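You operate a simulated robot arm through the tools that you are given. There is no shell and no other tool.

You are at the controls of a simulated robot arm. One attempt, no reset.

Task
Line-check channel 1 with the test tone.
Fine: send the tone to it, unmute, fader to 0, then tone off; leave the other channels alone.
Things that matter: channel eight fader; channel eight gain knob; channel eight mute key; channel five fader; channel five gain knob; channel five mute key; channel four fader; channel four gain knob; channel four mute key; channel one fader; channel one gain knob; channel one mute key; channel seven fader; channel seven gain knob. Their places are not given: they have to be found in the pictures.

It is judged by the outcome, as a careful person would: the job done as asked, and still so three seconds after it is handed in. It fails if anything else is knocked over, pushed out of place, dropped, spilled or broken.

Robot
A 6-joint arm with a two-finger parallel gripper, fixed in place. Base frame: the origin is at the foot of the arm, x ahead of it, y to its left, z up. Readings come in mm, rad, newtons and seconds.
With the tool pointing down near the work surface it reaches from about 240 to 640 mm from the base axis. Its first joint turns from -1.152 to 1.152 rad. Payload 2.7 kg.
The TCP is the grasp point between the finger pads, 23 mm short of the fingertips. In the tool frame z runs along the fingers and y along their closing line. The gripper opens to 94 mm. The fingers are 38 mm wide and 10 mm thick; the gripper's body (54 by 96 mm) begins 39 mm behind the TCP.
Orientation is that of the tool frame in the base frame, as a unit quaternion [x, y, z, w]. With the fingers straight down and closing along the base's y, the tool's x points along the base's -x, its y along +y and its z along -z.

Tools
- The arm moves only by the tool jog_arm. Its argument "commands" is a list of rows, each a list of 3 entries, a list of its own where there are three numbers: the opening, from 0 (shut) to 1 (fully open), then the shift along the base's x, y, z in units of 400 mm (1.0 is 400 mm), then the turn, a rotation vector about the base's x, y, z in units of 180 degrees (1.0 is 180 degrees). In form: [[fingers, [dx, dy, dz], [rx, ry, rz]], ...]. A call has 1 to 20 rows; each row is the pose to reach, as a shift and turn from the pose commanded when the call began. A call with a number of a shift or a turn outside -1 to 1 is refused whole. Rows are played at 5 a second. More than 50 mm and 0.15 rad between two rows, or a gripper value outside its range, and nothing of the call is played. A pose out of reach is approached as far as the arm can. The call stops where the force on the tool passes 40 N (or 10 N more than at its start, if that is more) or the arm is blocked; 0.2 s more then pass. Each finger travels about 45 mm/s and halts on what it meets, pressing with about 44 N; the grip force reading is that of the motor and also rises with nothing between the fingers. The clock runs only during rows and for 0.2 s after the last one: add rows that repeat a pose to give the fingers time. The reply holds the time, the measured pose of the TCP, the force on the tool along the base axes, the opening and the grip force, in the units named above and with some noise, with the torque about the TCP (base axes, N m) and any sound that the robot's microphone picked up.
- Cameras (640 x 400 px; columns grow to the right, rows downward): "scene" is fixed at [100.4, -453.3, 1418.5]; the picture's right is [0.51, -0.86, 0.00], its down [-0.48, -0.29, -0.83] and it looks along [0.71, 0.42, -0.56] (base axes); focal length 277 px, centre (320, 200). "wrist" rides on the gripper at [86, 16, -75] in the tool frame; the picture's right is [-0.18, 0.98, 0.00], its down [-0.58, -0.11, -0.81] and it looks along [-0.79, -0.15, 0.59] (tool axes); focal length 243 px, centre (320, 200).
- snapshot(camera): a new picture of that camera. It takes no simulated time.
- measure_at(camera, pixels): for up to 12 pixels [column, row] of the newest picture of that camera ("zoom" is the newest enlarged one), the place [x, y, z] in the base frame of the surface seen there, good to about 2 mm, but the place of the scene camera against the robot may be out by one fixed shift of up to 18 mm in any direction. It takes no simulated time.
- enlarge(camera, box): a new picture of the part [left, top, right, bottom] of that camera's present view, enlarged. It takes no simulated time.
- job_done(): hands the job in; it is judged then, once.

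Open the gripper and draw the arm clear of the work before you hand the job in, unless the task says otherwise.

The tools are called after "Call:" as name(argument=value, ...) on one line, values as JSON. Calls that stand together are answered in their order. jog_arm: Moves the arm, as the interface text tells. Its arguments: {"type":"object","properties":{"commands":{"type":"array"}},"required":["commands"]} The other tools are called the same way: snapshot (camera) takes a picture; measure_at (camera, pixels) gives the place of the surface under pixels of a picture; enlarge (camera, box) takes an enlarged picture of a part of a camera's view; job_done () hands the job in.

At the start:

```text
time_s: 0.0
position: [346.9, -15.0, 1257.2]
tool_rot: [0.0, 1.0, 0.001, 0.002]
contact_force: [0.4, -0.3, -0.9]
ft_torque: [-0.03, 0.04, -0.01]
opening: 94.0
finger_force: 0.0
```

scene: 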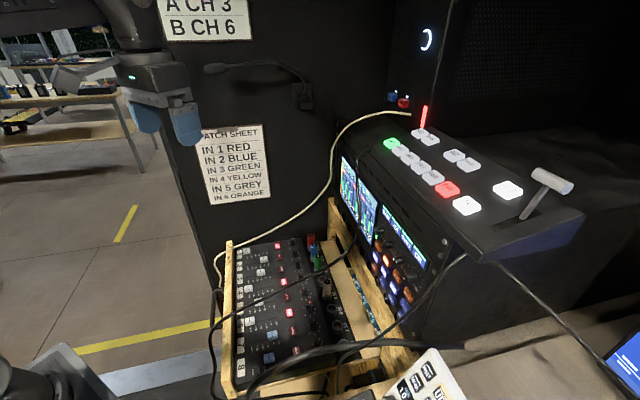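
wrist: 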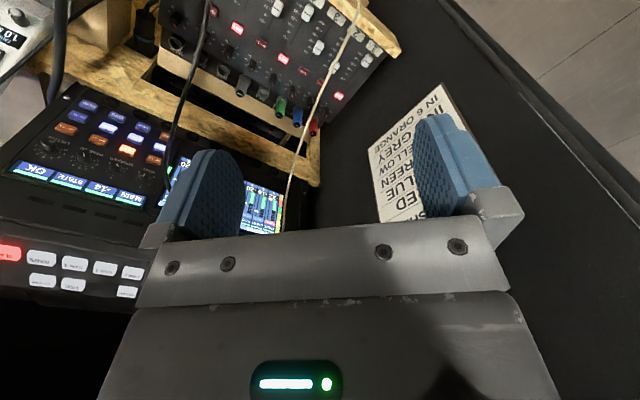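

The scene picture shows a mixer with faders around (270,310), and signs that say things like "A CH 3 / B CH 6" and "PATCH SHEET: IN 1 RED, IN 2 BLUE ...". I'll enlarge these parts before moving.

Call:
enlarge(camera="scene", box=[210, 220, 370, 390])

Call:
enlarge(camera="scene", box=[150, 0, 310, 220])

Call:
enlarge(camera="wrist", box=[140, 0, 400, 160])

Call:
enlarge(camera="scene", box=[330, 100, 590, 270])

Call:
enlarge(camera="scene", box=[330, 220, 480, 400])

```text
2.35 times, centred on (290, 305) of scene
```

zoom: 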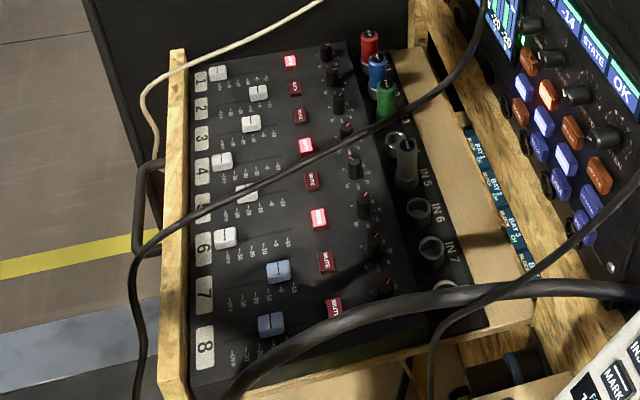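

```text
1.82 times, centred on (230, 110) of scene
```

zoom: 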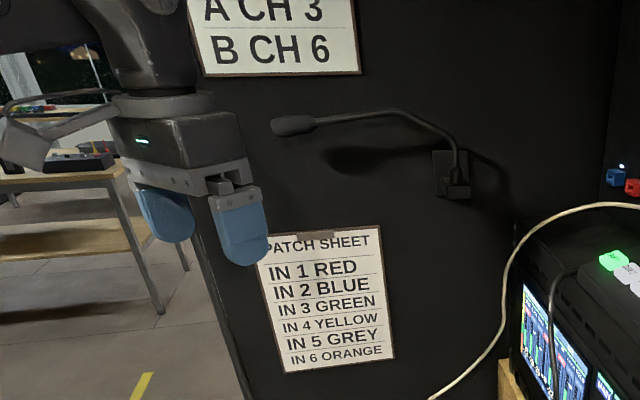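

```text
2.46 times, centred on (270, 80) of wrist
```

zoom: 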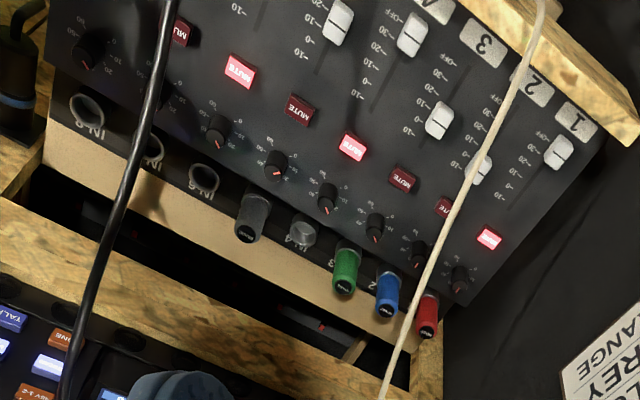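

```text
2.35 times, centred on (460, 185) of scene
```

zoom: 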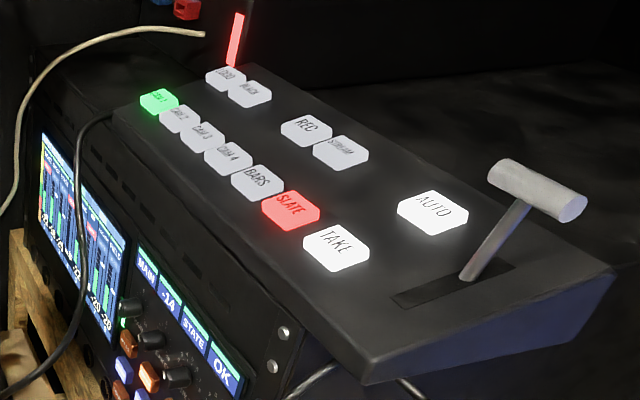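

```text
2.22 times, centred on (405, 310) of scene
```

zoom: 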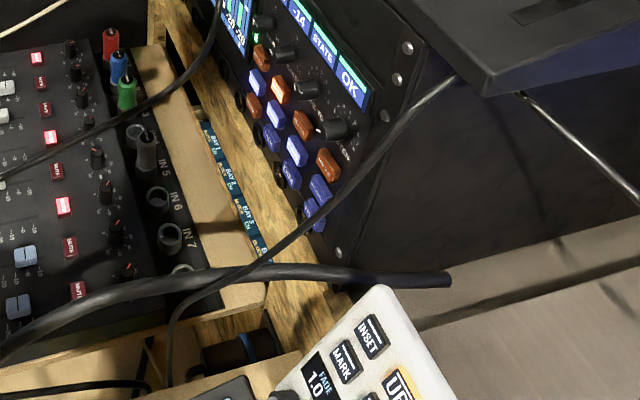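

The mixer's channel 1 is at the far end (wall side), muted (red lit), fader at bottom. The rack panel has orange/blue keys, probably including the tone; I enlarge the panel in both views.

Call:
enlarge(camera="wrist", box=[0, 80, 180, 215])

Call:
enlarge(camera="wrist", box=[60, 85, 180, 165])

Call:
enlarge(camera="scene", box=[360, 220, 430, 320])

Call:
enlarge(camera="scene", box=[335, 145, 395, 245])

Call:
enlarge(camera="scene", box=[370, 60, 450, 150])

Call:
enlarge(camera="scene", box=[340, 330, 480, 400])

```text
2.96 times, centred on (90, 148) of wrist
```

zoom: 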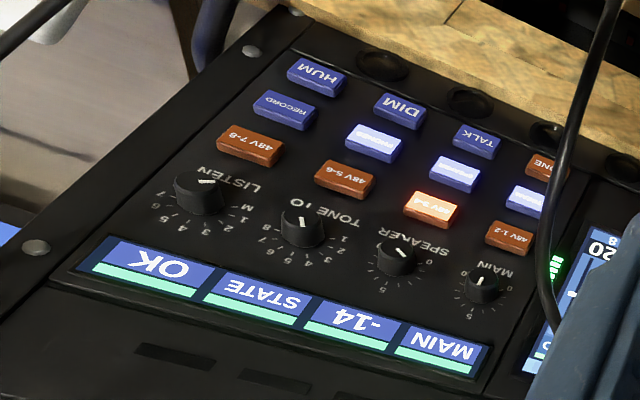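

```text
5.00 times, centred on (120, 125) of wrist
```

zoom: 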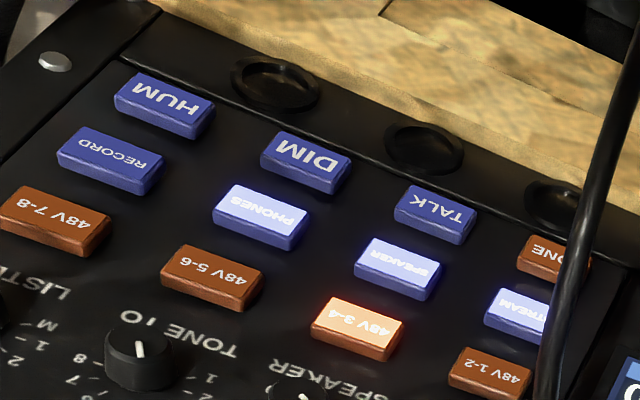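

```text
4.00 times, centred on (395, 270) of scene
```

zoom: 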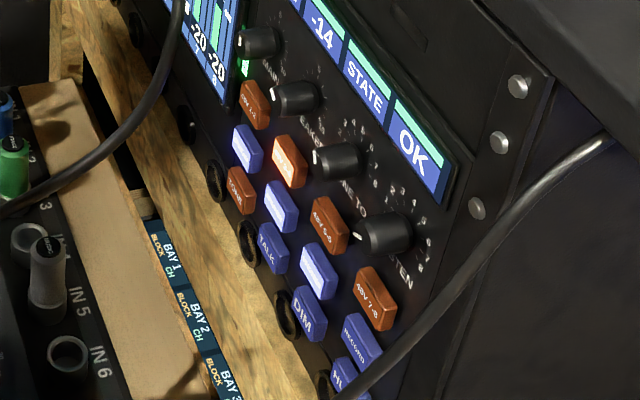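

```text
4.00 times, centred on (365, 195) of scene
```

zoom: 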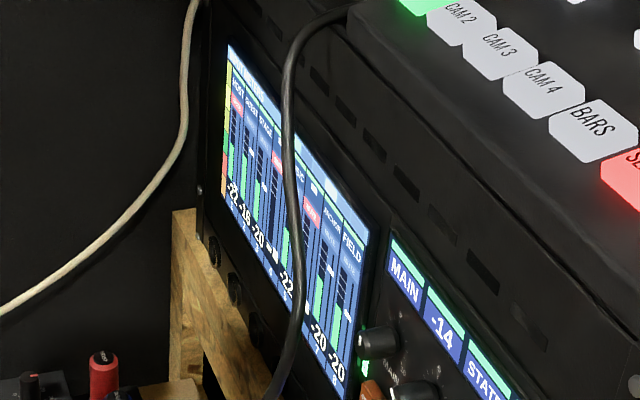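

```text
4.44 times, centred on (410, 105) of scene
```

zoom: 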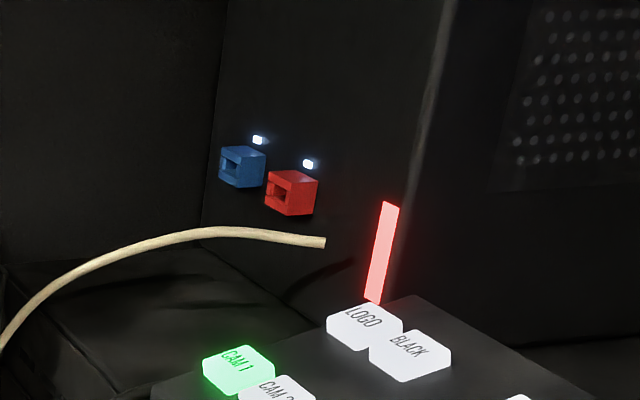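

```text
4.57 times, centred on (410, 365) of scene
```

zoom: 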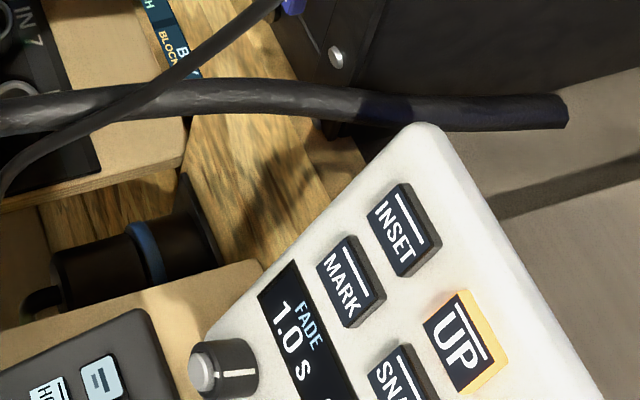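

The panel holds a TONE key (orange, near wall end) and a TONE TO rotary selector. I measure the panel and the mixer geometry with the wrist camera.

Call:
snapshot(camera="wrist")

Call:
snapshot(camera="scene")

Call:
enlarge(camera="wrist", box=[0, 80, 180, 215])

Call:
measure_at(camera="zoom", pixels=[[304, 226], [302, 245], [200, 192], [395, 256], [484, 285], [542, 163], [510, 235], [430, 207], [475, 138], [250, 145], [250, 240], [350, 240]])

Call:
measure_at(camera="wrist", pixels=[[367, 62], [360, 66], [338, 96], [316, 20], [300, 8], [317, 120], [350, 40], [380, 30], [160, 160], [260, 60], [326, 114], [390, 35]])

Call:
measure_at(camera="scene", pixels=[[265, 238], [282, 234], [283, 245], [291, 234], [390, 258], [375, 266], [299, 252], [312, 240], [225, 300], [330, 200], [355, 140], [410, 112]])

```text
taken
```

wrist: 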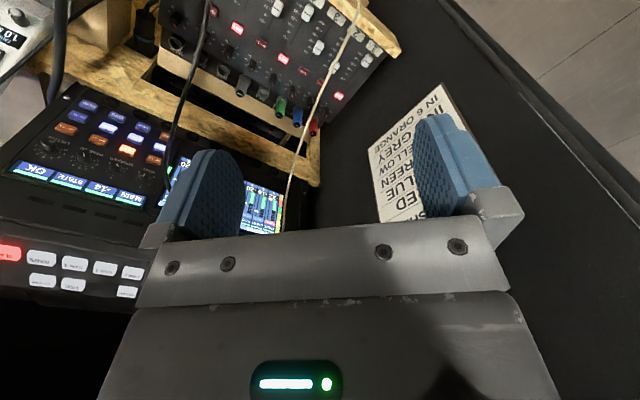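

```text
taken
```

scene: 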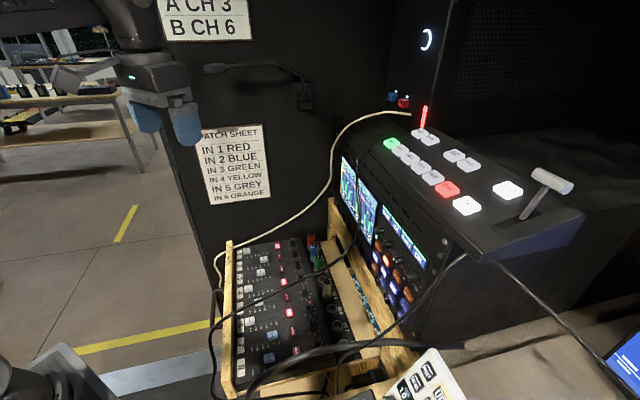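

```text
2.96 times, centred on (90, 148) of wrist
```

zoom: 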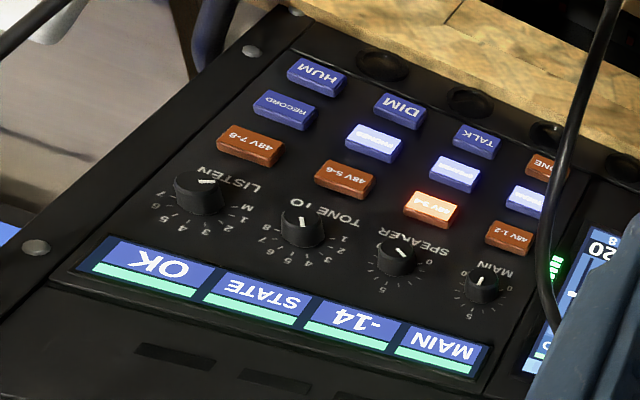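

```text
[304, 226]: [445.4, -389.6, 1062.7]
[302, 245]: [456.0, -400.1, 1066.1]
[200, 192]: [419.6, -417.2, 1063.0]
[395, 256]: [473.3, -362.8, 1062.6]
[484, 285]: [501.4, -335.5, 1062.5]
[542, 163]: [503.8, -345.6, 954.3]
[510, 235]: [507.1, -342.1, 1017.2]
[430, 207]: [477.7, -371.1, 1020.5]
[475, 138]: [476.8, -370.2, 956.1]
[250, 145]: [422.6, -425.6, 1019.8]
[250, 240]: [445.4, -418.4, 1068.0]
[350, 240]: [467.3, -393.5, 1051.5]
```

```text
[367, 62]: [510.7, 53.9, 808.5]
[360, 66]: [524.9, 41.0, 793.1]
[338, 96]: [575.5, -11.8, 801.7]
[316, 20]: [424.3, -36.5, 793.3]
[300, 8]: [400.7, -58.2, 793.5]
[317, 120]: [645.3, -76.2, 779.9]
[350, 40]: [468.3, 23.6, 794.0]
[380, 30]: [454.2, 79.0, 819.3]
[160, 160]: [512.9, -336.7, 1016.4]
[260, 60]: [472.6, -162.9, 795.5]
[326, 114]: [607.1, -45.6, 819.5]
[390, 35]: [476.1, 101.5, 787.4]
```

```text
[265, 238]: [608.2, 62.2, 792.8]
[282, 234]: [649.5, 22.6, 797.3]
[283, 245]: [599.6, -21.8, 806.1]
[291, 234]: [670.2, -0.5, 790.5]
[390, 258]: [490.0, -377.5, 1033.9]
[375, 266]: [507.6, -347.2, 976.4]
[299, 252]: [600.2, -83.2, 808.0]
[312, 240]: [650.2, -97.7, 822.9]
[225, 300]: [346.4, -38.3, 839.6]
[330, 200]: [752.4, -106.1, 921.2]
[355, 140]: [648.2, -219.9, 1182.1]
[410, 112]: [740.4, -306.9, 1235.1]
```

The panel is vertical, facing (-0.7, 0.7, 0), and the mixer lies flat around z≈795. I now look at channel 1 close up and at the two cables that hang in front.

Call:
enlarge(camera="wrist", box=[280, 0, 410, 130])

Call:
measure_at(camera="zoom", pixels=[[347, 50], [342, 80], [325, 100], [305, 140], [282, 190], [262, 240], [240, 290], [215, 350]])

Call:
measure_at(camera="wrist", pixels=[[208, 5], [205, 30], [197, 60], [190, 85], [182, 110], [174, 130], [169, 150], [168, 170], [356, 10], [335, 65], [310, 120], [288, 200]])

```text
3.08 times, centred on (345, 65) of wrist
```

zoom: 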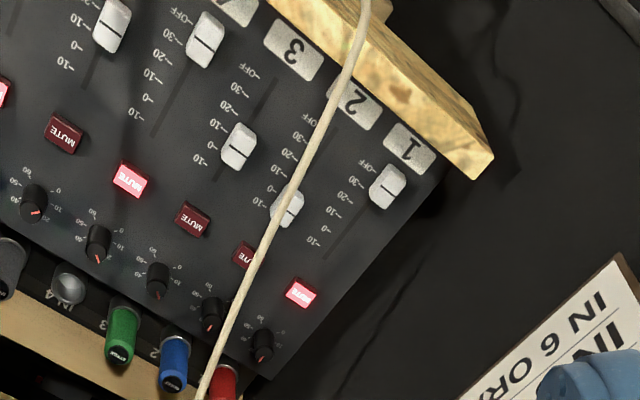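

```text
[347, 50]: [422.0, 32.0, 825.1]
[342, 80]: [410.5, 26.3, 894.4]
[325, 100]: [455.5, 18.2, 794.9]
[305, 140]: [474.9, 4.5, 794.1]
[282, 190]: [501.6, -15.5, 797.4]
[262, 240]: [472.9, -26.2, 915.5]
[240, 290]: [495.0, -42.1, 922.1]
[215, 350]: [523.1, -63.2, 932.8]
```

```text
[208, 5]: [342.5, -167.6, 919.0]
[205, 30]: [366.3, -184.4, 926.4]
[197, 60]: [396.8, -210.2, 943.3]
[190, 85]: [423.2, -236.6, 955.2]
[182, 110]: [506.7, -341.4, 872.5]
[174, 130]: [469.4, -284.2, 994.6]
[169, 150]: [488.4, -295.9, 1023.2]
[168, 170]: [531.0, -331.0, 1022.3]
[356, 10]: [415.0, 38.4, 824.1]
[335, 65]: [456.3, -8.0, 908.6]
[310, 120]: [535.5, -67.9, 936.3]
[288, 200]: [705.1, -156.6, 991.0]
```

The beige cable hangs at z≈895–930 about 75 mm to the channel 2+ side of channel 1. I check where the wall is and channel 1's fader scale positions.

Call:
measure_at(camera="zoom", pixels=[[387, 186], [383, 205], [357, 205], [340, 240], [327, 262], [300, 293], [263, 343], [410, 145], [450, 200], [500, 100], [560, 340], [400, 320]])

Call:
enlarge(camera="wrist", box=[325, 25, 395, 85])

Call:
measure_at(camera="wrist", pixels=[[400, 160], [430, 20], [500, 60], [330, 220], [320, 180], [402, 48], [315, 170], [380, 215]])

```text
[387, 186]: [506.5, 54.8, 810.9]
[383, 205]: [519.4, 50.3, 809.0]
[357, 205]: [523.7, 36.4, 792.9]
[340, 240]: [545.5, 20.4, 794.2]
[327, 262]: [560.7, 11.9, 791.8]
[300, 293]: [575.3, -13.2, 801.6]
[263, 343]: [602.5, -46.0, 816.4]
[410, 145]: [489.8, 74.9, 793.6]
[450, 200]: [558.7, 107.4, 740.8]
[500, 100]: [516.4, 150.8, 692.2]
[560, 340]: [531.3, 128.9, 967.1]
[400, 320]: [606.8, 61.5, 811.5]
```

```text
6.67 times, centred on (360, 55) of wrist
```

zoom: 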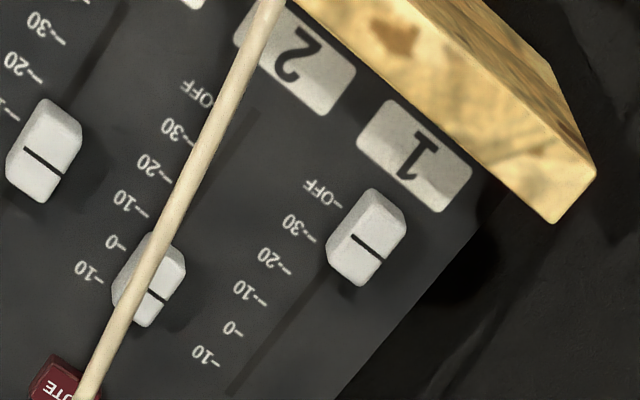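

```text
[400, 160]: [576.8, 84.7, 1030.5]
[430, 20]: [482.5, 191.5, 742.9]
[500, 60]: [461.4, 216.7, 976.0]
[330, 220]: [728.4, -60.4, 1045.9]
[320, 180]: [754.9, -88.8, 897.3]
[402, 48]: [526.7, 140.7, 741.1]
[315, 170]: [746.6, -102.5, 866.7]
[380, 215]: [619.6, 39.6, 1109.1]
```

The wall is ~75 mm beyond channel 1 and the beige cable ~80 mm on the other side, so the tool must work with its camera along the fader direction. First I swing over to look at the panel closely from above the mixer, tool down, yawed -45°.

Call:
jog_arm(commands=[[1, [0, -0.08, -0.045], [0, 0, -0.03125]], [1, [0, -0.16, -0.09], [0, 0, -0.0625]], [1, [0, -0.24, -0.135], [0, 0, -0.09375]], [1, [0, -0.32, -0.18], [0, 0, -0.125]], [1, [0, -0.4, -0.225], [0, 0, -0.15625]], [1, [0, -0.48, -0.27], [0, 0, -0.1875]], [1, [0, -0.56, -0.315], [0, 0, -0.21875]], [1, [0, -0.645, -0.36], [0, 0, -0.25]], [1, [0, -0.645, -0.36], [0, 0, -0.25]]])

Call:
snapshot(camera="wrist")

Call:
snapshot(camera="scene")

```text
time_s: 2.0
position: [347.4, -273.4, 1111.0]
tool_rot: [0.383, 0.924, 0.0, 0.002]
contact_force: [-0.4, 0.1, -0.1]
ft_torque: [-0.01, 0.02, -0.01]
opening: 94.0
finger_force: 0.0
```

```text
taken
```

wrist: 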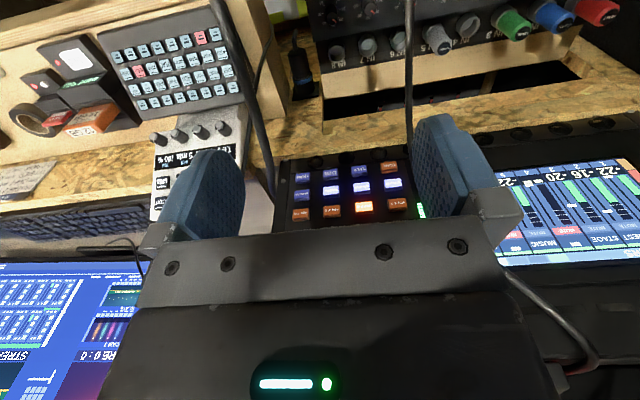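

```text
taken
```

scene: 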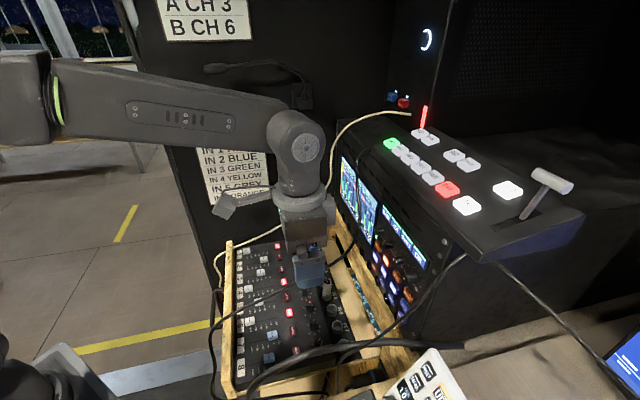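

From here the keys show between the fingers at rows 165–215 but the knobs are hidden behind the gripper. I raise 110 mm and back off slightly to see the knob row.

Call:
jog_arm(commands=[[1, [-0.015, 0.015, 0.1], [0, 0, 0]], [1, [-0.03, 0.03, 0.2], [0, 0, 0]], [1, [-0.04, 0.04, 0.28], [0, 0, 0]], [1, [-0.04, 0.04, 0.28], [0, 0, 0]]])

Call:
snapshot(camera="wrist")

Call:
enlarge(camera="wrist", box=[240, 80, 440, 230])

```text
time_s: 3.0
position: [329.3, -254.8, 1226.2]
tool_rot: [0.383, 0.924, 0.0, 0.001]
contact_force: [-0.7, -0.6, -0.8]
ft_torque: [0.01, 0.0, -0.02]
opening: 94.1
finger_force: 0.0
```

```text
taken
```

wrist: 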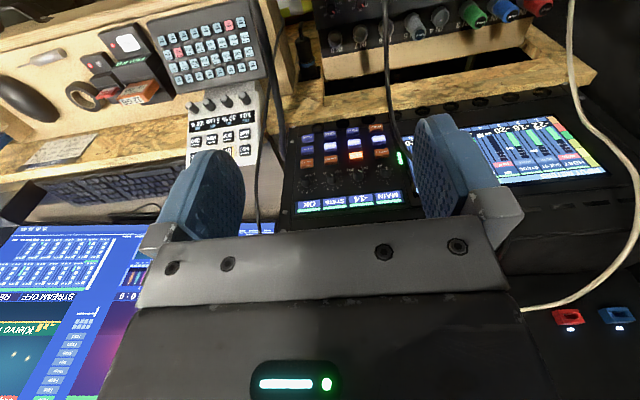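

```text
2.67 times, centred on (340, 155) of wrist
```

zoom: 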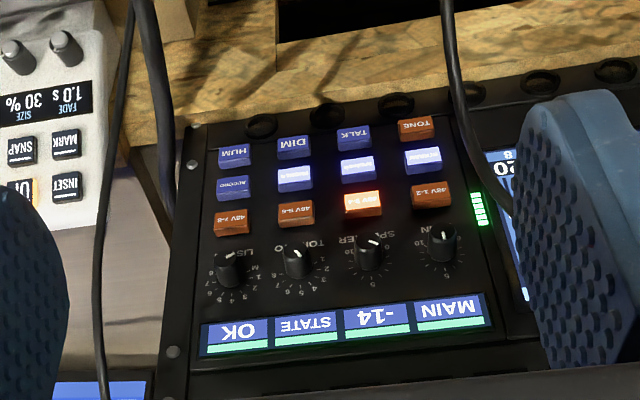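

Panel now visible; TONE at zoom (416,128), TONE TO knob at (296,263). I enlarge the knob row and measure knob and key positions.

Call:
measure_at(camera="zoom", pixels=[[416, 128], [416, 122], [432, 128], [400, 132], [296, 250], [298, 265], [300, 280], [230, 262], [370, 255], [440, 242], [335, 270], [450, 60]])

Call:
enlarge(camera="wrist", box=[295, 160, 375, 210])

Call:
enlarge(camera="wrist", box=[460, 110, 610, 200])

```text
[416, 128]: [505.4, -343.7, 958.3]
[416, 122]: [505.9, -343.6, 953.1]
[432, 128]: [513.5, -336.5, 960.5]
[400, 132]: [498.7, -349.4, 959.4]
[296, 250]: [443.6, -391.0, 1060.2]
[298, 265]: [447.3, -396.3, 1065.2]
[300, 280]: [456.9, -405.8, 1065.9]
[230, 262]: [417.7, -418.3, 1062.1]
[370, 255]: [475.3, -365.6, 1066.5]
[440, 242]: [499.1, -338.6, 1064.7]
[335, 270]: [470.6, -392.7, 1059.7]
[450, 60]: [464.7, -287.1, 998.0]
```

```text
8.00 times, centred on (335, 185) of wrist
```

zoom: 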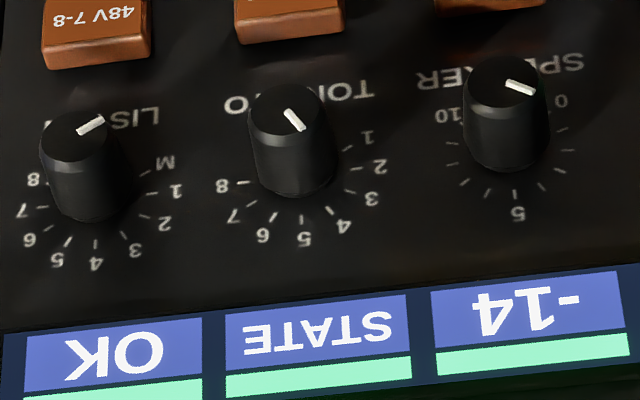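

```text
4.27 times, centred on (535, 155) of wrist
```

zoom: 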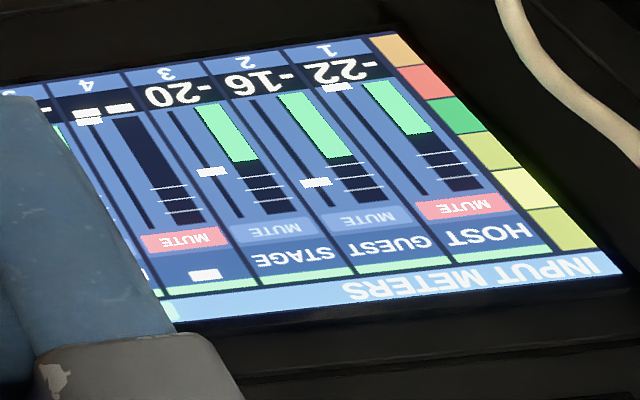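

The INPUT METERS screen mirrors fader/mute state (channel 1 HOST muted), useful for verification. TONE TO's pointer seems to sit around 3–4; I move closer (forward 90 mm, down 90 mm) to read it exactly.

Call:
jog_arm(commands=[[1, [0.06, -0.06, -0.06], [0, 0, 0]], [1, [0.12, -0.12, -0.12], [0, 0, 0]], [1, [0.16, -0.16, -0.2], [0, 0, 0]], [1, [0.16, -0.16, -0.2], [0, 0, 0]]])

Call:
snapshot(camera="wrist")

Call:
enlarge(camera="wrist", box=[250, 110, 410, 230])

```text
time_s: 4.0
position: [396.4, -321.8, 1143.2]
tool_rot: [0.384, 0.923, 0.0, 0.001]
contact_force: [0.1, 1.0, 0.3]
ft_torque: [0.03, 0.0, 0.0]
opening: 94.2
finger_force: 0.0
```

```text
taken
```

wrist: 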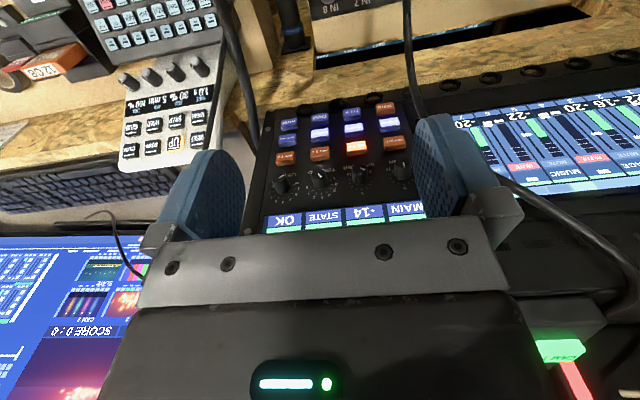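

```text
3.33 times, centred on (330, 170) of wrist
```

zoom: 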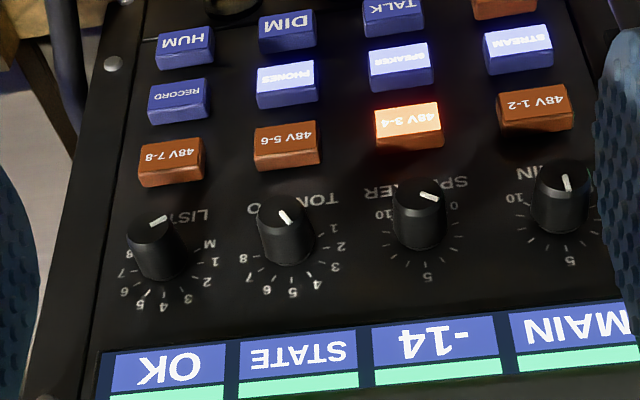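

Call:
enlarge(camera="wrist", box=[295, 155, 350, 205])

Call:
measure_at(camera="zoom", pixels=[[320, 200], [250, 200], [390, 200], [320, 150], [320, 260], [300, 120]])

```text
8.00 times, centred on (322, 180) of wrist
```

zoom: 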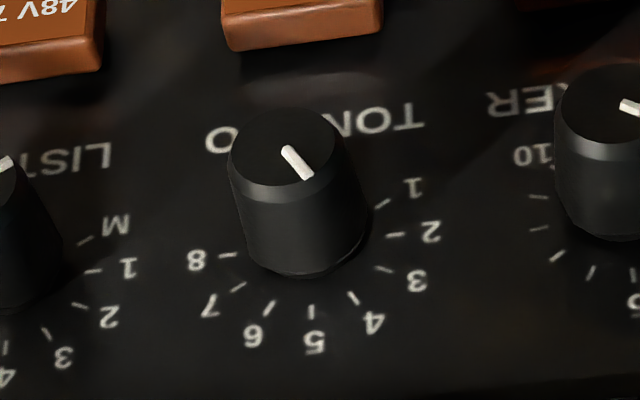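

```text
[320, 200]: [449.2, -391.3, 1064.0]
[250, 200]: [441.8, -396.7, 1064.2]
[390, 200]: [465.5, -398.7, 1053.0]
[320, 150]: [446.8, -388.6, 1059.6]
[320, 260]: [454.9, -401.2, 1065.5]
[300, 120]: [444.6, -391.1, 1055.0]
```

The ticks are at 30° steps with 5 straight up, and TONE TO's pointer is at 4; it needs 90° counter-clockwise to 1. I measure the knob's edges and the cables near the right side of the panel to plan a horizontal grasp.

Call:
measure_at(camera="zoom", pixels=[[283, 150], [236, 150], [332, 150], [283, 115], [283, 182], [295, 230], [560, 130], [595, 100], [300, 20], [150, 200], [420, 280], [280, 340]])

Call:
measure_at(camera="wrist", pixels=[[232, 40], [245, 90], [252, 140], [222, 60], [225, 90], [407, 20], [412, 70], [420, 105], [520, 195], [600, 250], [110, 215], [135, 265]])

```text
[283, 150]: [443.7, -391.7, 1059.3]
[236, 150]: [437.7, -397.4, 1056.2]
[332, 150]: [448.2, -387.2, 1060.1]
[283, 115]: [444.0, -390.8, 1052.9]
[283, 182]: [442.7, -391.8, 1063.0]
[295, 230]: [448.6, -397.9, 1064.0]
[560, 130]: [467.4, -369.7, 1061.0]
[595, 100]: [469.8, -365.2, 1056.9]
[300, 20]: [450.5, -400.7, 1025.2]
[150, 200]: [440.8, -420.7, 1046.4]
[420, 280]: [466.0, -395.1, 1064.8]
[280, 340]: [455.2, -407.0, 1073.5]
```

```text
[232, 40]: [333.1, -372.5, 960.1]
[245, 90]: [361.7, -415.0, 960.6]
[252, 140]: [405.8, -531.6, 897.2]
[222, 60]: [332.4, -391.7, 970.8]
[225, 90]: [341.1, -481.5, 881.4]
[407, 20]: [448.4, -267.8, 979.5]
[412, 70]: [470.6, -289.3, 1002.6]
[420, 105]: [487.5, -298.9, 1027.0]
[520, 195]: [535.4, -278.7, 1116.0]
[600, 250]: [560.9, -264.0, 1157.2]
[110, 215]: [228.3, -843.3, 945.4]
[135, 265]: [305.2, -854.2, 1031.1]
```

Knob face centre is about (443.5,-392,1059), axis along the panel normal. I check the thin cord and thick cable on the right with the scene camera, calibrating its offset against known points.

Call:
enlarge(camera="scene", box=[360, 220, 480, 360])

Call:
snapshot(camera="scene")

```text
2.86 times, centred on (420, 290) of scene
```

zoom: 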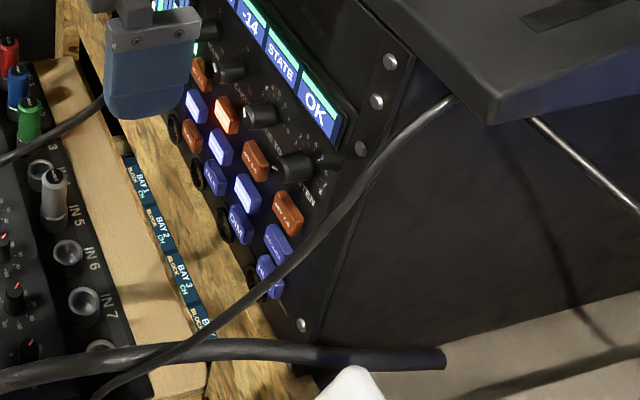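

```text
taken
```

scene: 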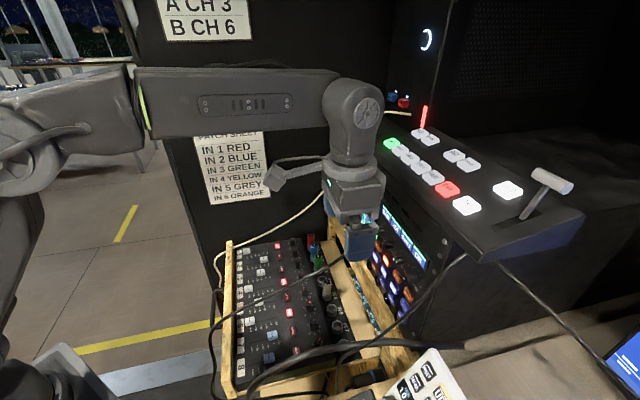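

The wrist and cable arrangement are clear in this picture. I measure the cord and thick cable along their lengths plus the TONE TO knob front (zoom (250,113)) for the offset.

Call:
measure_at(camera="zoom", pixels=[[445, 105], [400, 142], [350, 198], [300, 252], [250, 300], [200, 336], [440, 360], [300, 349], [200, 352], [248, 113], [280, 165], [287, 210]])

Call:
measure_at(camera="scene", pixels=[[300, 355], [260, 375], [320, 268], [300, 283], [270, 292], [345, 245], [240, 300], [282, 234], [283, 245], [247, 251], [279, 183], [360, 185]])

```text
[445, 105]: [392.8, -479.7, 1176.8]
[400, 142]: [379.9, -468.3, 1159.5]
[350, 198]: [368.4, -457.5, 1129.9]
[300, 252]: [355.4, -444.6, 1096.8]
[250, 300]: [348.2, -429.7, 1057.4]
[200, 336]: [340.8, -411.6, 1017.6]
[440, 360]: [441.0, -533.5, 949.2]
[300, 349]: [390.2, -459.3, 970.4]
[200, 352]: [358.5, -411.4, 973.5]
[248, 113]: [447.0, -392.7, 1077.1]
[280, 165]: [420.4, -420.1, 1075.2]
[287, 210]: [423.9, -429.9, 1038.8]
```

```text
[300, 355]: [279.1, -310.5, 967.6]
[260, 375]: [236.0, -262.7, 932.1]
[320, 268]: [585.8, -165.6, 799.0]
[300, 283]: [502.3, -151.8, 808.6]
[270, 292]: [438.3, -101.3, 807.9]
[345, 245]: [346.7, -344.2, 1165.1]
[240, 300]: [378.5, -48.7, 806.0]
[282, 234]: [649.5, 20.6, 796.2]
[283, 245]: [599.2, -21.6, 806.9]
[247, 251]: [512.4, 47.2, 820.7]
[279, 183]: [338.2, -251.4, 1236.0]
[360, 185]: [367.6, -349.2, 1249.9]
```

Corrected for its ~14 mm z offset, the thin cord runs at about 60 mm right of the wall-normal line through the panel's right end, and the thick cable is low. I will pitch the tool to horizontal facing the panel, well short of it (tips ~70 mm off), while closing to about 26 mm.

Call:
jog_arm(commands=[[0.28, [-0.01, -0.004, 0.005], [-0.029463, -0.029463, 0]], [0.28, [-0.02, -0.008, 0.01], [-0.058926, -0.058926, 0]], [0.28, [-0.03, -0.011, 0.015], [-0.088388, -0.088388, 0]], [0.28, [-0.0415, -0.014, 0.0175], [-0.117851, -0.117851, 0]], [0.28, [-0.0415, -0.014, 0.0175], [-0.147314, -0.147314, 0]], [0.28, [-0.0415, -0.014, 0.0175], [-0.176777, -0.176777, 0]], [0.28, [-0.0415, -0.014, 0.0175], [-0.206239, -0.206239, 0]], [0.28, [-0.0415, -0.014, 0.0175], [-0.235702, -0.235702, 0]], [0.28, [-0.0415, -0.014, 0.0175], [-0.265165, -0.265165, 0]], [0.28, [-0.0415, -0.014, 0.0175], [-0.294628, -0.294628, 0]], [0.28, [-0.0415, -0.014, 0.0175], [-0.32409, -0.32409, 0]], [0.28, [-0.0415, -0.014, 0.0175], [-0.353553, -0.353553, 0]], [0.28, [-0.0415, -0.014, 0.0175], [-0.353553, -0.353553, 0]]])

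Call:
snapshot(camera="scene")

Call:
snapshot(camera="wrist")

```text
time_s: 6.8
position: [422.5, -265.4, 1147.8]
tool_rot: [0.274, 0.652, -0.273, 0.653]
contact_force: [-0.4, 0.5, 0.9]
ft_torque: [0.0, -0.02, 0.04]
opening: 26.2
finger_force: 0.1
out of reach, approached as far as the arm can: row 8, 9, 10, 11, 12, 13
```

```text
taken
```

scene: 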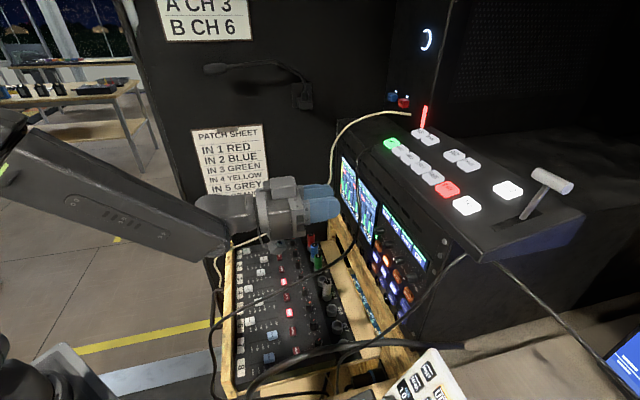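

```text
taken
```

wrist: 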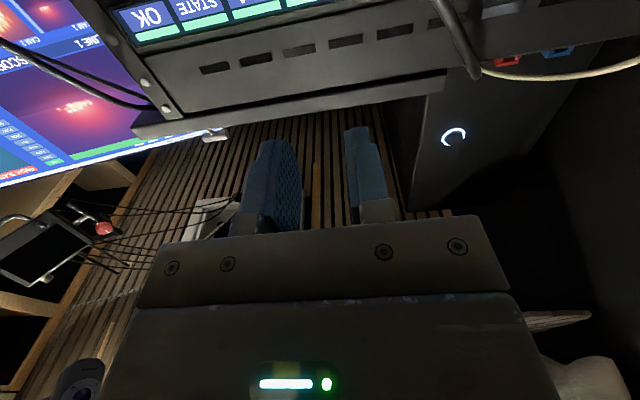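

The orientation was reached but the position drifted (u≈111), likely because the wrist was too close to the base there. Nearer the panel it should be reachable; I command forward 50 mm along the panel normal, still at z≈1150 above the knobs.

Call:
jog_arm(commands=[[0.28, [0.03, -0.03, 0], [0, 0, 0]], [0.28, [0.06, -0.06, 0], [0, 0, 0]], [0.28, [0.088, -0.088, 0], [0, 0, 0]], [0.28, [0.088, -0.088, 0], [0, 0, 0]]])

Call:
snapshot(camera="scene")

```text
time_s: 7.8
position: [462.8, -294.8, 1149.5]
tool_rot: [0.273, 0.652, -0.272, 0.653]
contact_force: [-0.3, -0.3, -1.2]
ft_torque: [-0.02, 0.01, -0.01]
opening: 26.5
finger_force: 0.0
out of reach, approached as far as the arm can: row 1, 2, 3, 4
```

```text
taken
```

scene: 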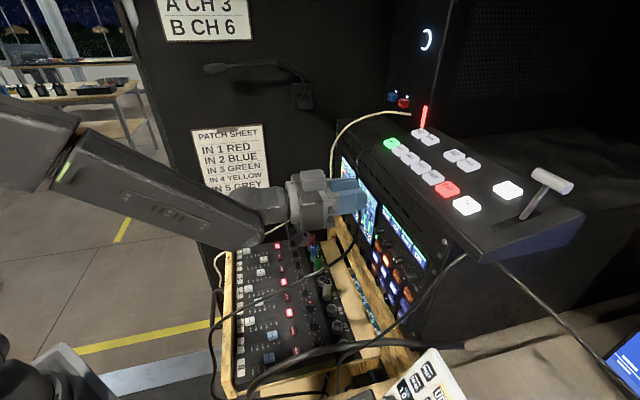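

Position still stuck ~80 mm to the left: the wrist looks to be stuck bending sideways rather than up (forearm slopes down). I'll pitch back to tool-down while moving to the azimuth where the tool lies in the arm's plane (u=0), then pitch up again from there.

Call:
jog_arm(commands=[[0.28, [-0.0143, 0.0034, 0], [0.029463, 0.029463, 0]], [0.28, [-0.0286, 0.0068, 0], [0.058926, 0.058926, 0]], [0.28, [-0.0429, 0.0102, 0], [0.088388, 0.088388, 0]], [0.28, [-0.0572, 0.0136, 0], [0.117851, 0.117851, 0]], [0.28, [-0.0715, 0.017, 0], [0.147314, 0.147314, 0]], [0.28, [-0.0858, 0.0204, 0], [0.176777, 0.176777, 0]], [0.28, [-0.1, 0.0237, 0], [0.206239, 0.206239, 0]], [0.28, [-0.1143, 0.0271, 0], [0.235702, 0.235702, 0]], [0.28, [-0.1286, 0.0305, 0], [0.265165, 0.265165, 0]], [0.28, [-0.1429, 0.0339, 0], [0.294628, 0.294628, 0]], [0.28, [-0.1572, 0.0373, 0], [0.32409, 0.32409, 0]], [0.28, [-0.1715, 0.0407, 0], [0.353553, 0.353553, 0]], [0.28, [-0.1715, 0.0407, 0], [0.353553, 0.353553, 0]]])

Call:
snapshot(camera="scene")

```text
time_s: 10.6
position: [394.6, -278.9, 1150.3]
tool_rot: [0.383, 0.924, 0.001, 0.001]
contact_force: [-0.1, 0.7, -0.1]
ft_torque: [0.01, 0.03, -0.01]
opening: 26.1
finger_force: 0.1
out of reach, approached as far as the arm can: row 5
```

```text
taken
```

scene: 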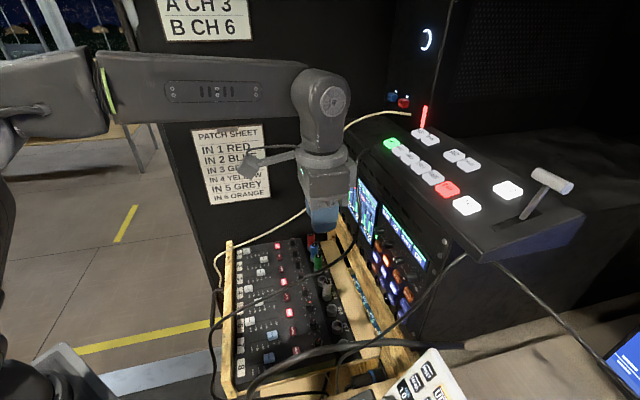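

It turns out clipped poses become the new reference; I'm now tool-down at u≈82, v≈476. I shift to u=0, v≈496 (azimuth exactly -45°) before pitching up in-plane.

Call:
jog_arm(commands=[[0.28, [-0.036, -0.06, 0], [0, 0, 0]], [0.28, [-0.072, -0.12, 0], [0, 0, 0]], [0.28, [-0.109, -0.18, 0], [0, 0, 0]], [0.28, [-0.109, -0.18, 0], [0, 0, 0]]])

Call:
jog_arm(commands=[[0.28, [0, 0, 0], [-0.029463, -0.029463, 0]], [0.28, [0, 0, 0], [-0.058926, -0.058926, 0]], [0.28, [0, 0, 0], [-0.088388, -0.088388, 0]], [0.28, [0, 0, 0], [-0.117851, -0.117851, 0]], [0.28, [0, 0, 0], [-0.147314, -0.147314, 0]], [0.28, [0, 0, 0], [-0.176777, -0.176777, 0]], [0.28, [0, 0, 0], [-0.206239, -0.206239, 0]], [0.28, [0, 0, 0], [-0.235702, -0.235702, 0]], [0.28, [0, 0, 0], [-0.265165, -0.265165, 0]]])

Call:
snapshot(camera="scene")

```text
time_s: 11.6
position: [352.4, -350.2, 1149.8]
tool_rot: [0.383, 0.924, 0.001, 0.001]
contact_force: [-0.5, -0.5, 0.0]
ft_torque: [0.01, 0.0, 0.01]
opening: 26.5
finger_force: 0.1
```

```text
time_s: 13.6
position: [353.7, -356.4, 1159.1]
tool_rot: [0.318, 0.813, -0.161, 0.46]
contact_force: [-0.8, 0.2, 0.0]
ft_torque: [-0.02, -0.02, -0.04]
opening: 26.3
finger_force: 0.1
out of reach, approached as far as the arm can: row 8, 9
```

```text
taken
```

scene: 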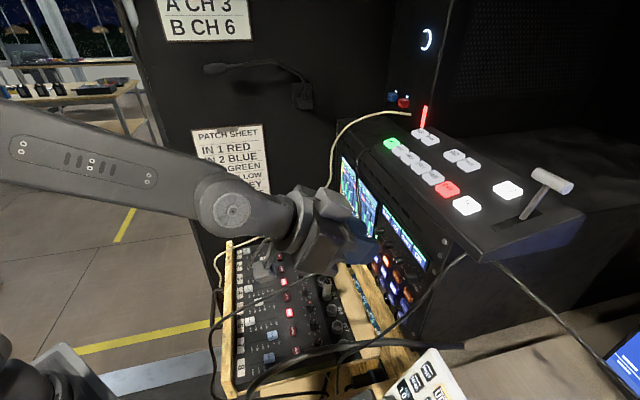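

Straightening the wrist past ~57° from vertical is the limit here, so a coaxial grasp isn't possible. Instead I'll grip the knob with the tool pitched ~40° from vertical (fingers straddling it left/right) and rotate the whole tool about the knob axis in strokes. I test that pose 45 mm back from the knob.

Call:
jog_arm(commands=[[0.28, [0.045, 0.001, -0.04], [0.0209, 0.0269, -0.0055]], [0.28, [0.09, 0.001, -0.09], [0.0419, 0.0538, -0.0109]], [0.28, [0.1358, 0.002, -0.1475], [0.0628, 0.0807, -0.0164]], [0.28, [0.1358, 0.002, -0.1475], [0.0628, 0.0807, -0.0164]]])

Call:
snapshot(camera="wrist")

Call:
snapshot(camera="scene")

```text
time_s: 14.6
position: [406.2, -347.7, 1091.6]
tool_rot: [0.357, 0.836, -0.187, 0.373]
contact_force: [0.3, -0.9, 0.9]
ft_torque: [0.0, 0.02, -0.04]
opening: 26.4
finger_force: 0.0
out of reach, approached as far as the arm can: row 1, 2
```

```text
taken
```

wrist: 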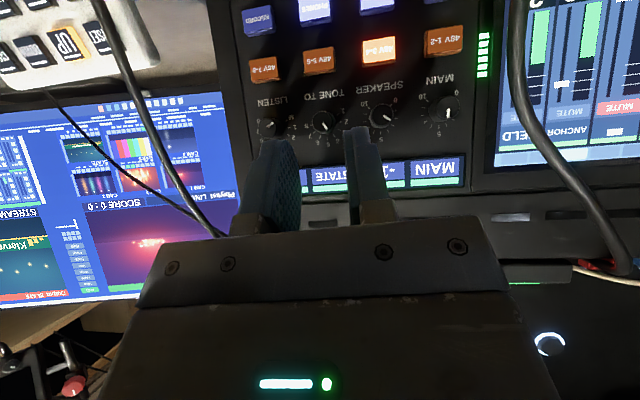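

```text
taken
```

scene: 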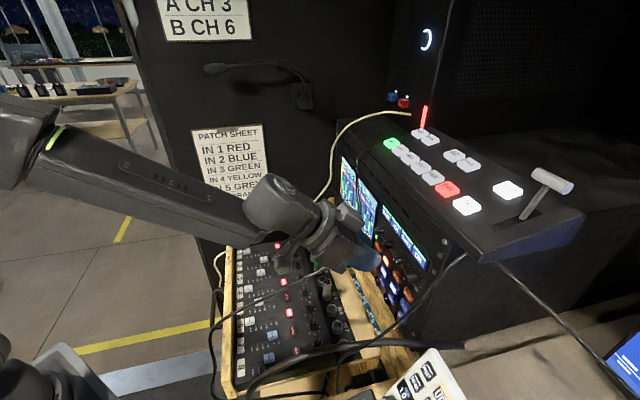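

The pose differs somewhat from what I aimed for; I hold one row to see the settled pose.

Call:
jog_arm(commands=[[0.28, [0, 0, 0], [0, 0, 0]], [0.28, [0, 0, 0], [0, 0, 0]]])

```text
time_s: 15.2
position: [405.3, -348.6, 1091.6]
tool_rot: [0.357, 0.835, -0.188, 0.374]
contact_force: [0.3, 0.5, 0.6]
ft_torque: [0.01, -0.02, 0.0]
opening: 26.3
finger_force: 0.1
```

Settled within reach. I correct the orientation to a clean 40° pitch facing the panel, TCP at u=37, v=540, z=1085.

Call:
jog_arm(commands=[[0.28, [0.0034, -0.0089, -0.008], [0.0241, 0.0128, 0.0064]], [0.28, [0.0068, -0.0178, -0.0165], [0.0482, 0.0255, 0.0128]], [0.28, [0.0068, -0.0178, -0.0165], [0.0482, 0.0255, 0.0128]]])

Call:
snapshot(camera="wrist")

Call:
enlarge(camera="wrist", box=[240, 60, 400, 180])

```text
time_s: 16.0
position: [406.7, -356.1, 1085.4]
tool_rot: [0.359, 0.869, -0.13, 0.315]
contact_force: [-0.4, -0.3, 0.4]
ft_torque: [-0.01, 0.01, -0.01]
opening: 26.2
finger_force: 0.0
```

```text
taken
```

wrist: 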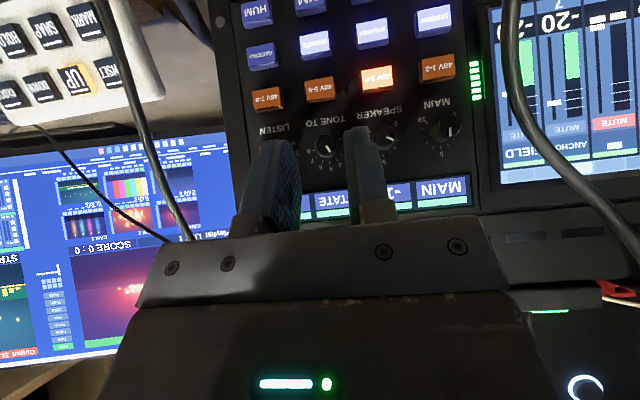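

```text
3.33 times, centred on (320, 120) of wrist
```

zoom: 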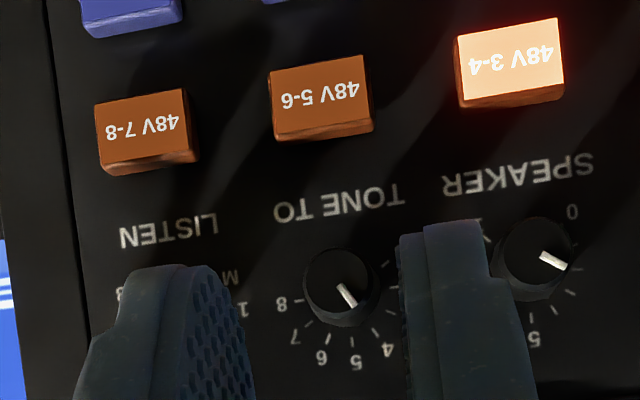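

Pose is exactly as asked. The pointer clearly points at 4, and the knob face (zoom (341,285)) sits between the fingers. I measure it again from this view.

Call:
measure_at(camera="zoom", pixels=[[341, 282], [307, 285], [374, 278], [338, 255], [345, 312], [350, 322], [330, 280], [300, 340], [535, 260], [505, 262], [320, 180], [320, 110]])

```text
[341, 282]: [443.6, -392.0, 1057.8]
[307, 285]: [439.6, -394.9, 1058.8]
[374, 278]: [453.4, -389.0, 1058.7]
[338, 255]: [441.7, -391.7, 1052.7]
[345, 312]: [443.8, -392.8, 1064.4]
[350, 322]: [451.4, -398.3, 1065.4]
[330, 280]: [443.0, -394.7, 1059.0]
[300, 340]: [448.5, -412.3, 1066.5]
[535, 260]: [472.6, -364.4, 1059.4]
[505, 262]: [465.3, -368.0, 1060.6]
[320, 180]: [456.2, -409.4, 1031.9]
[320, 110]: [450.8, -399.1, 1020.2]
```

Knob axis: u≈36.5, z≈1058.7, face at v≈590.8, panel at v≈608.5. I test in the standoff whether the arm can lean 45° to the right about the panel normal (start of the stroke).

Call:
jog_arm(commands=[[0.28, [0, 0, 0], [0.029463, -0.029463, 0]], [0.28, [0, 0, 0], [0.058926, -0.058926, 0]], [0.28, [0, 0, 0], [0.088388, -0.088388, 0]], [0.28, [0, 0, 0], [0.117851, -0.117851, 0]], [0.28, [0, 0, 0], [0.147314, -0.147314, 0]], [0.28, [0, 0, 0], [0.176777, -0.176777, 0]], [0.28, [0, 0, 0], [0.176777, -0.176777, 0]]])

Call:
snapshot(camera="scene")

Call:
snapshot(camera="wrist")

```text
time_s: 17.6
position: [408.0, -357.7, 1086.8]
tool_rot: [0.452, 0.752, 0.212, 0.43]
contact_force: [0.6, 0.3, -1.1]
ft_torque: [0.01, 0.03, -0.01]
opening: 26.4
finger_force: 0.1
```

```text
taken
```

scene: 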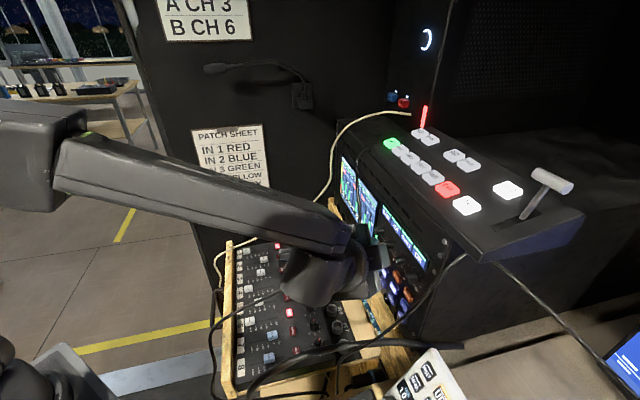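

```text
taken
```

wrist: 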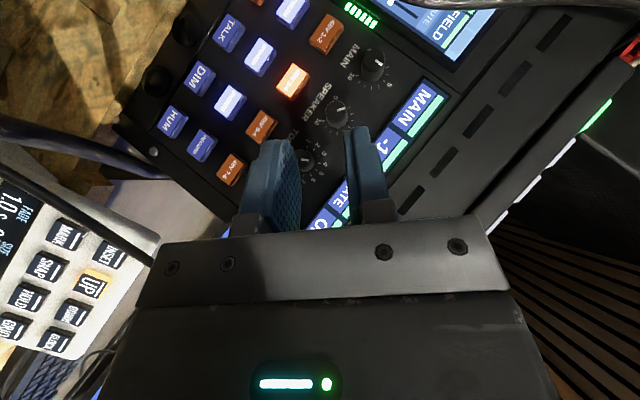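

Right lean is reachable. I test the full 90° CCW sweep in the standoff, ending with the 45° left lean.

Call:
jog_arm(commands=[[0.28, [0, 0, 0], [-0.029463, 0.029463, 0]], [0.28, [0, 0, 0], [-0.058926, 0.058926, 0]], [0.28, [0, 0, 0], [-0.088388, 0.088388, 0]], [0.28, [0, 0, 0], [-0.117851, 0.117851, 0]], [0.28, [0, 0, 0], [-0.147314, 0.147314, 0]], [0.28, [0, 0, 0], [-0.176777, 0.176777, 0]], [0.28, [0, 0, 0], [-0.206239, 0.206239, 0]], [0.28, [0, 0, 0], [-0.235702, 0.235702, 0]], [0.28, [0, 0, 0], [-0.265165, 0.265165, 0]], [0.28, [0, 0, 0], [-0.294628, 0.294628, 0]], [0.28, [0, 0, 0], [-0.32409, 0.32409, 0]], [0.28, [0, 0, 0], [-0.353553, 0.353553, 0]], [0.28, [0, 0, 0], [-0.353553, 0.353553, 0]]])

Call:
snapshot(camera="scene")

Call:
snapshot(camera="wrist")

```text
time_s: 20.4
position: [407.6, -356.0, 1085.0]
tool_rot: [0.211, 0.852, -0.453, 0.154]
contact_force: [-0.5, -0.5, 0.3]
ft_torque: [0.02, -0.03, 0.02]
opening: 26.3
finger_force: 0.0
```

```text
taken
```

scene: 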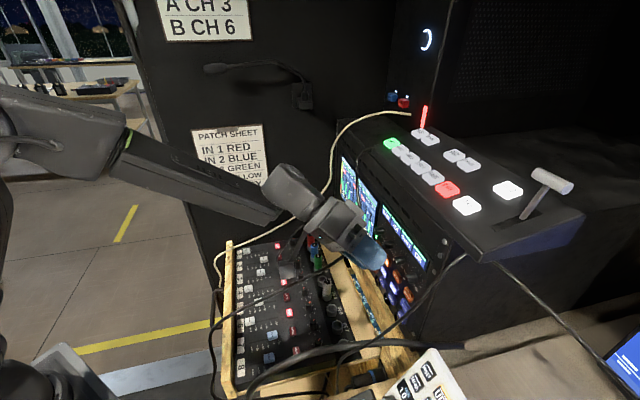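

```text
taken
```

wrist: 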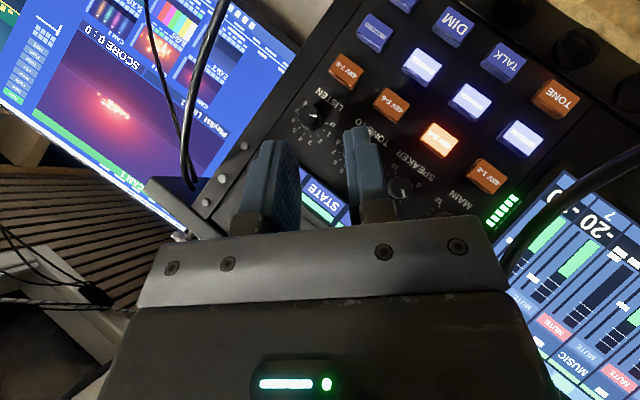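

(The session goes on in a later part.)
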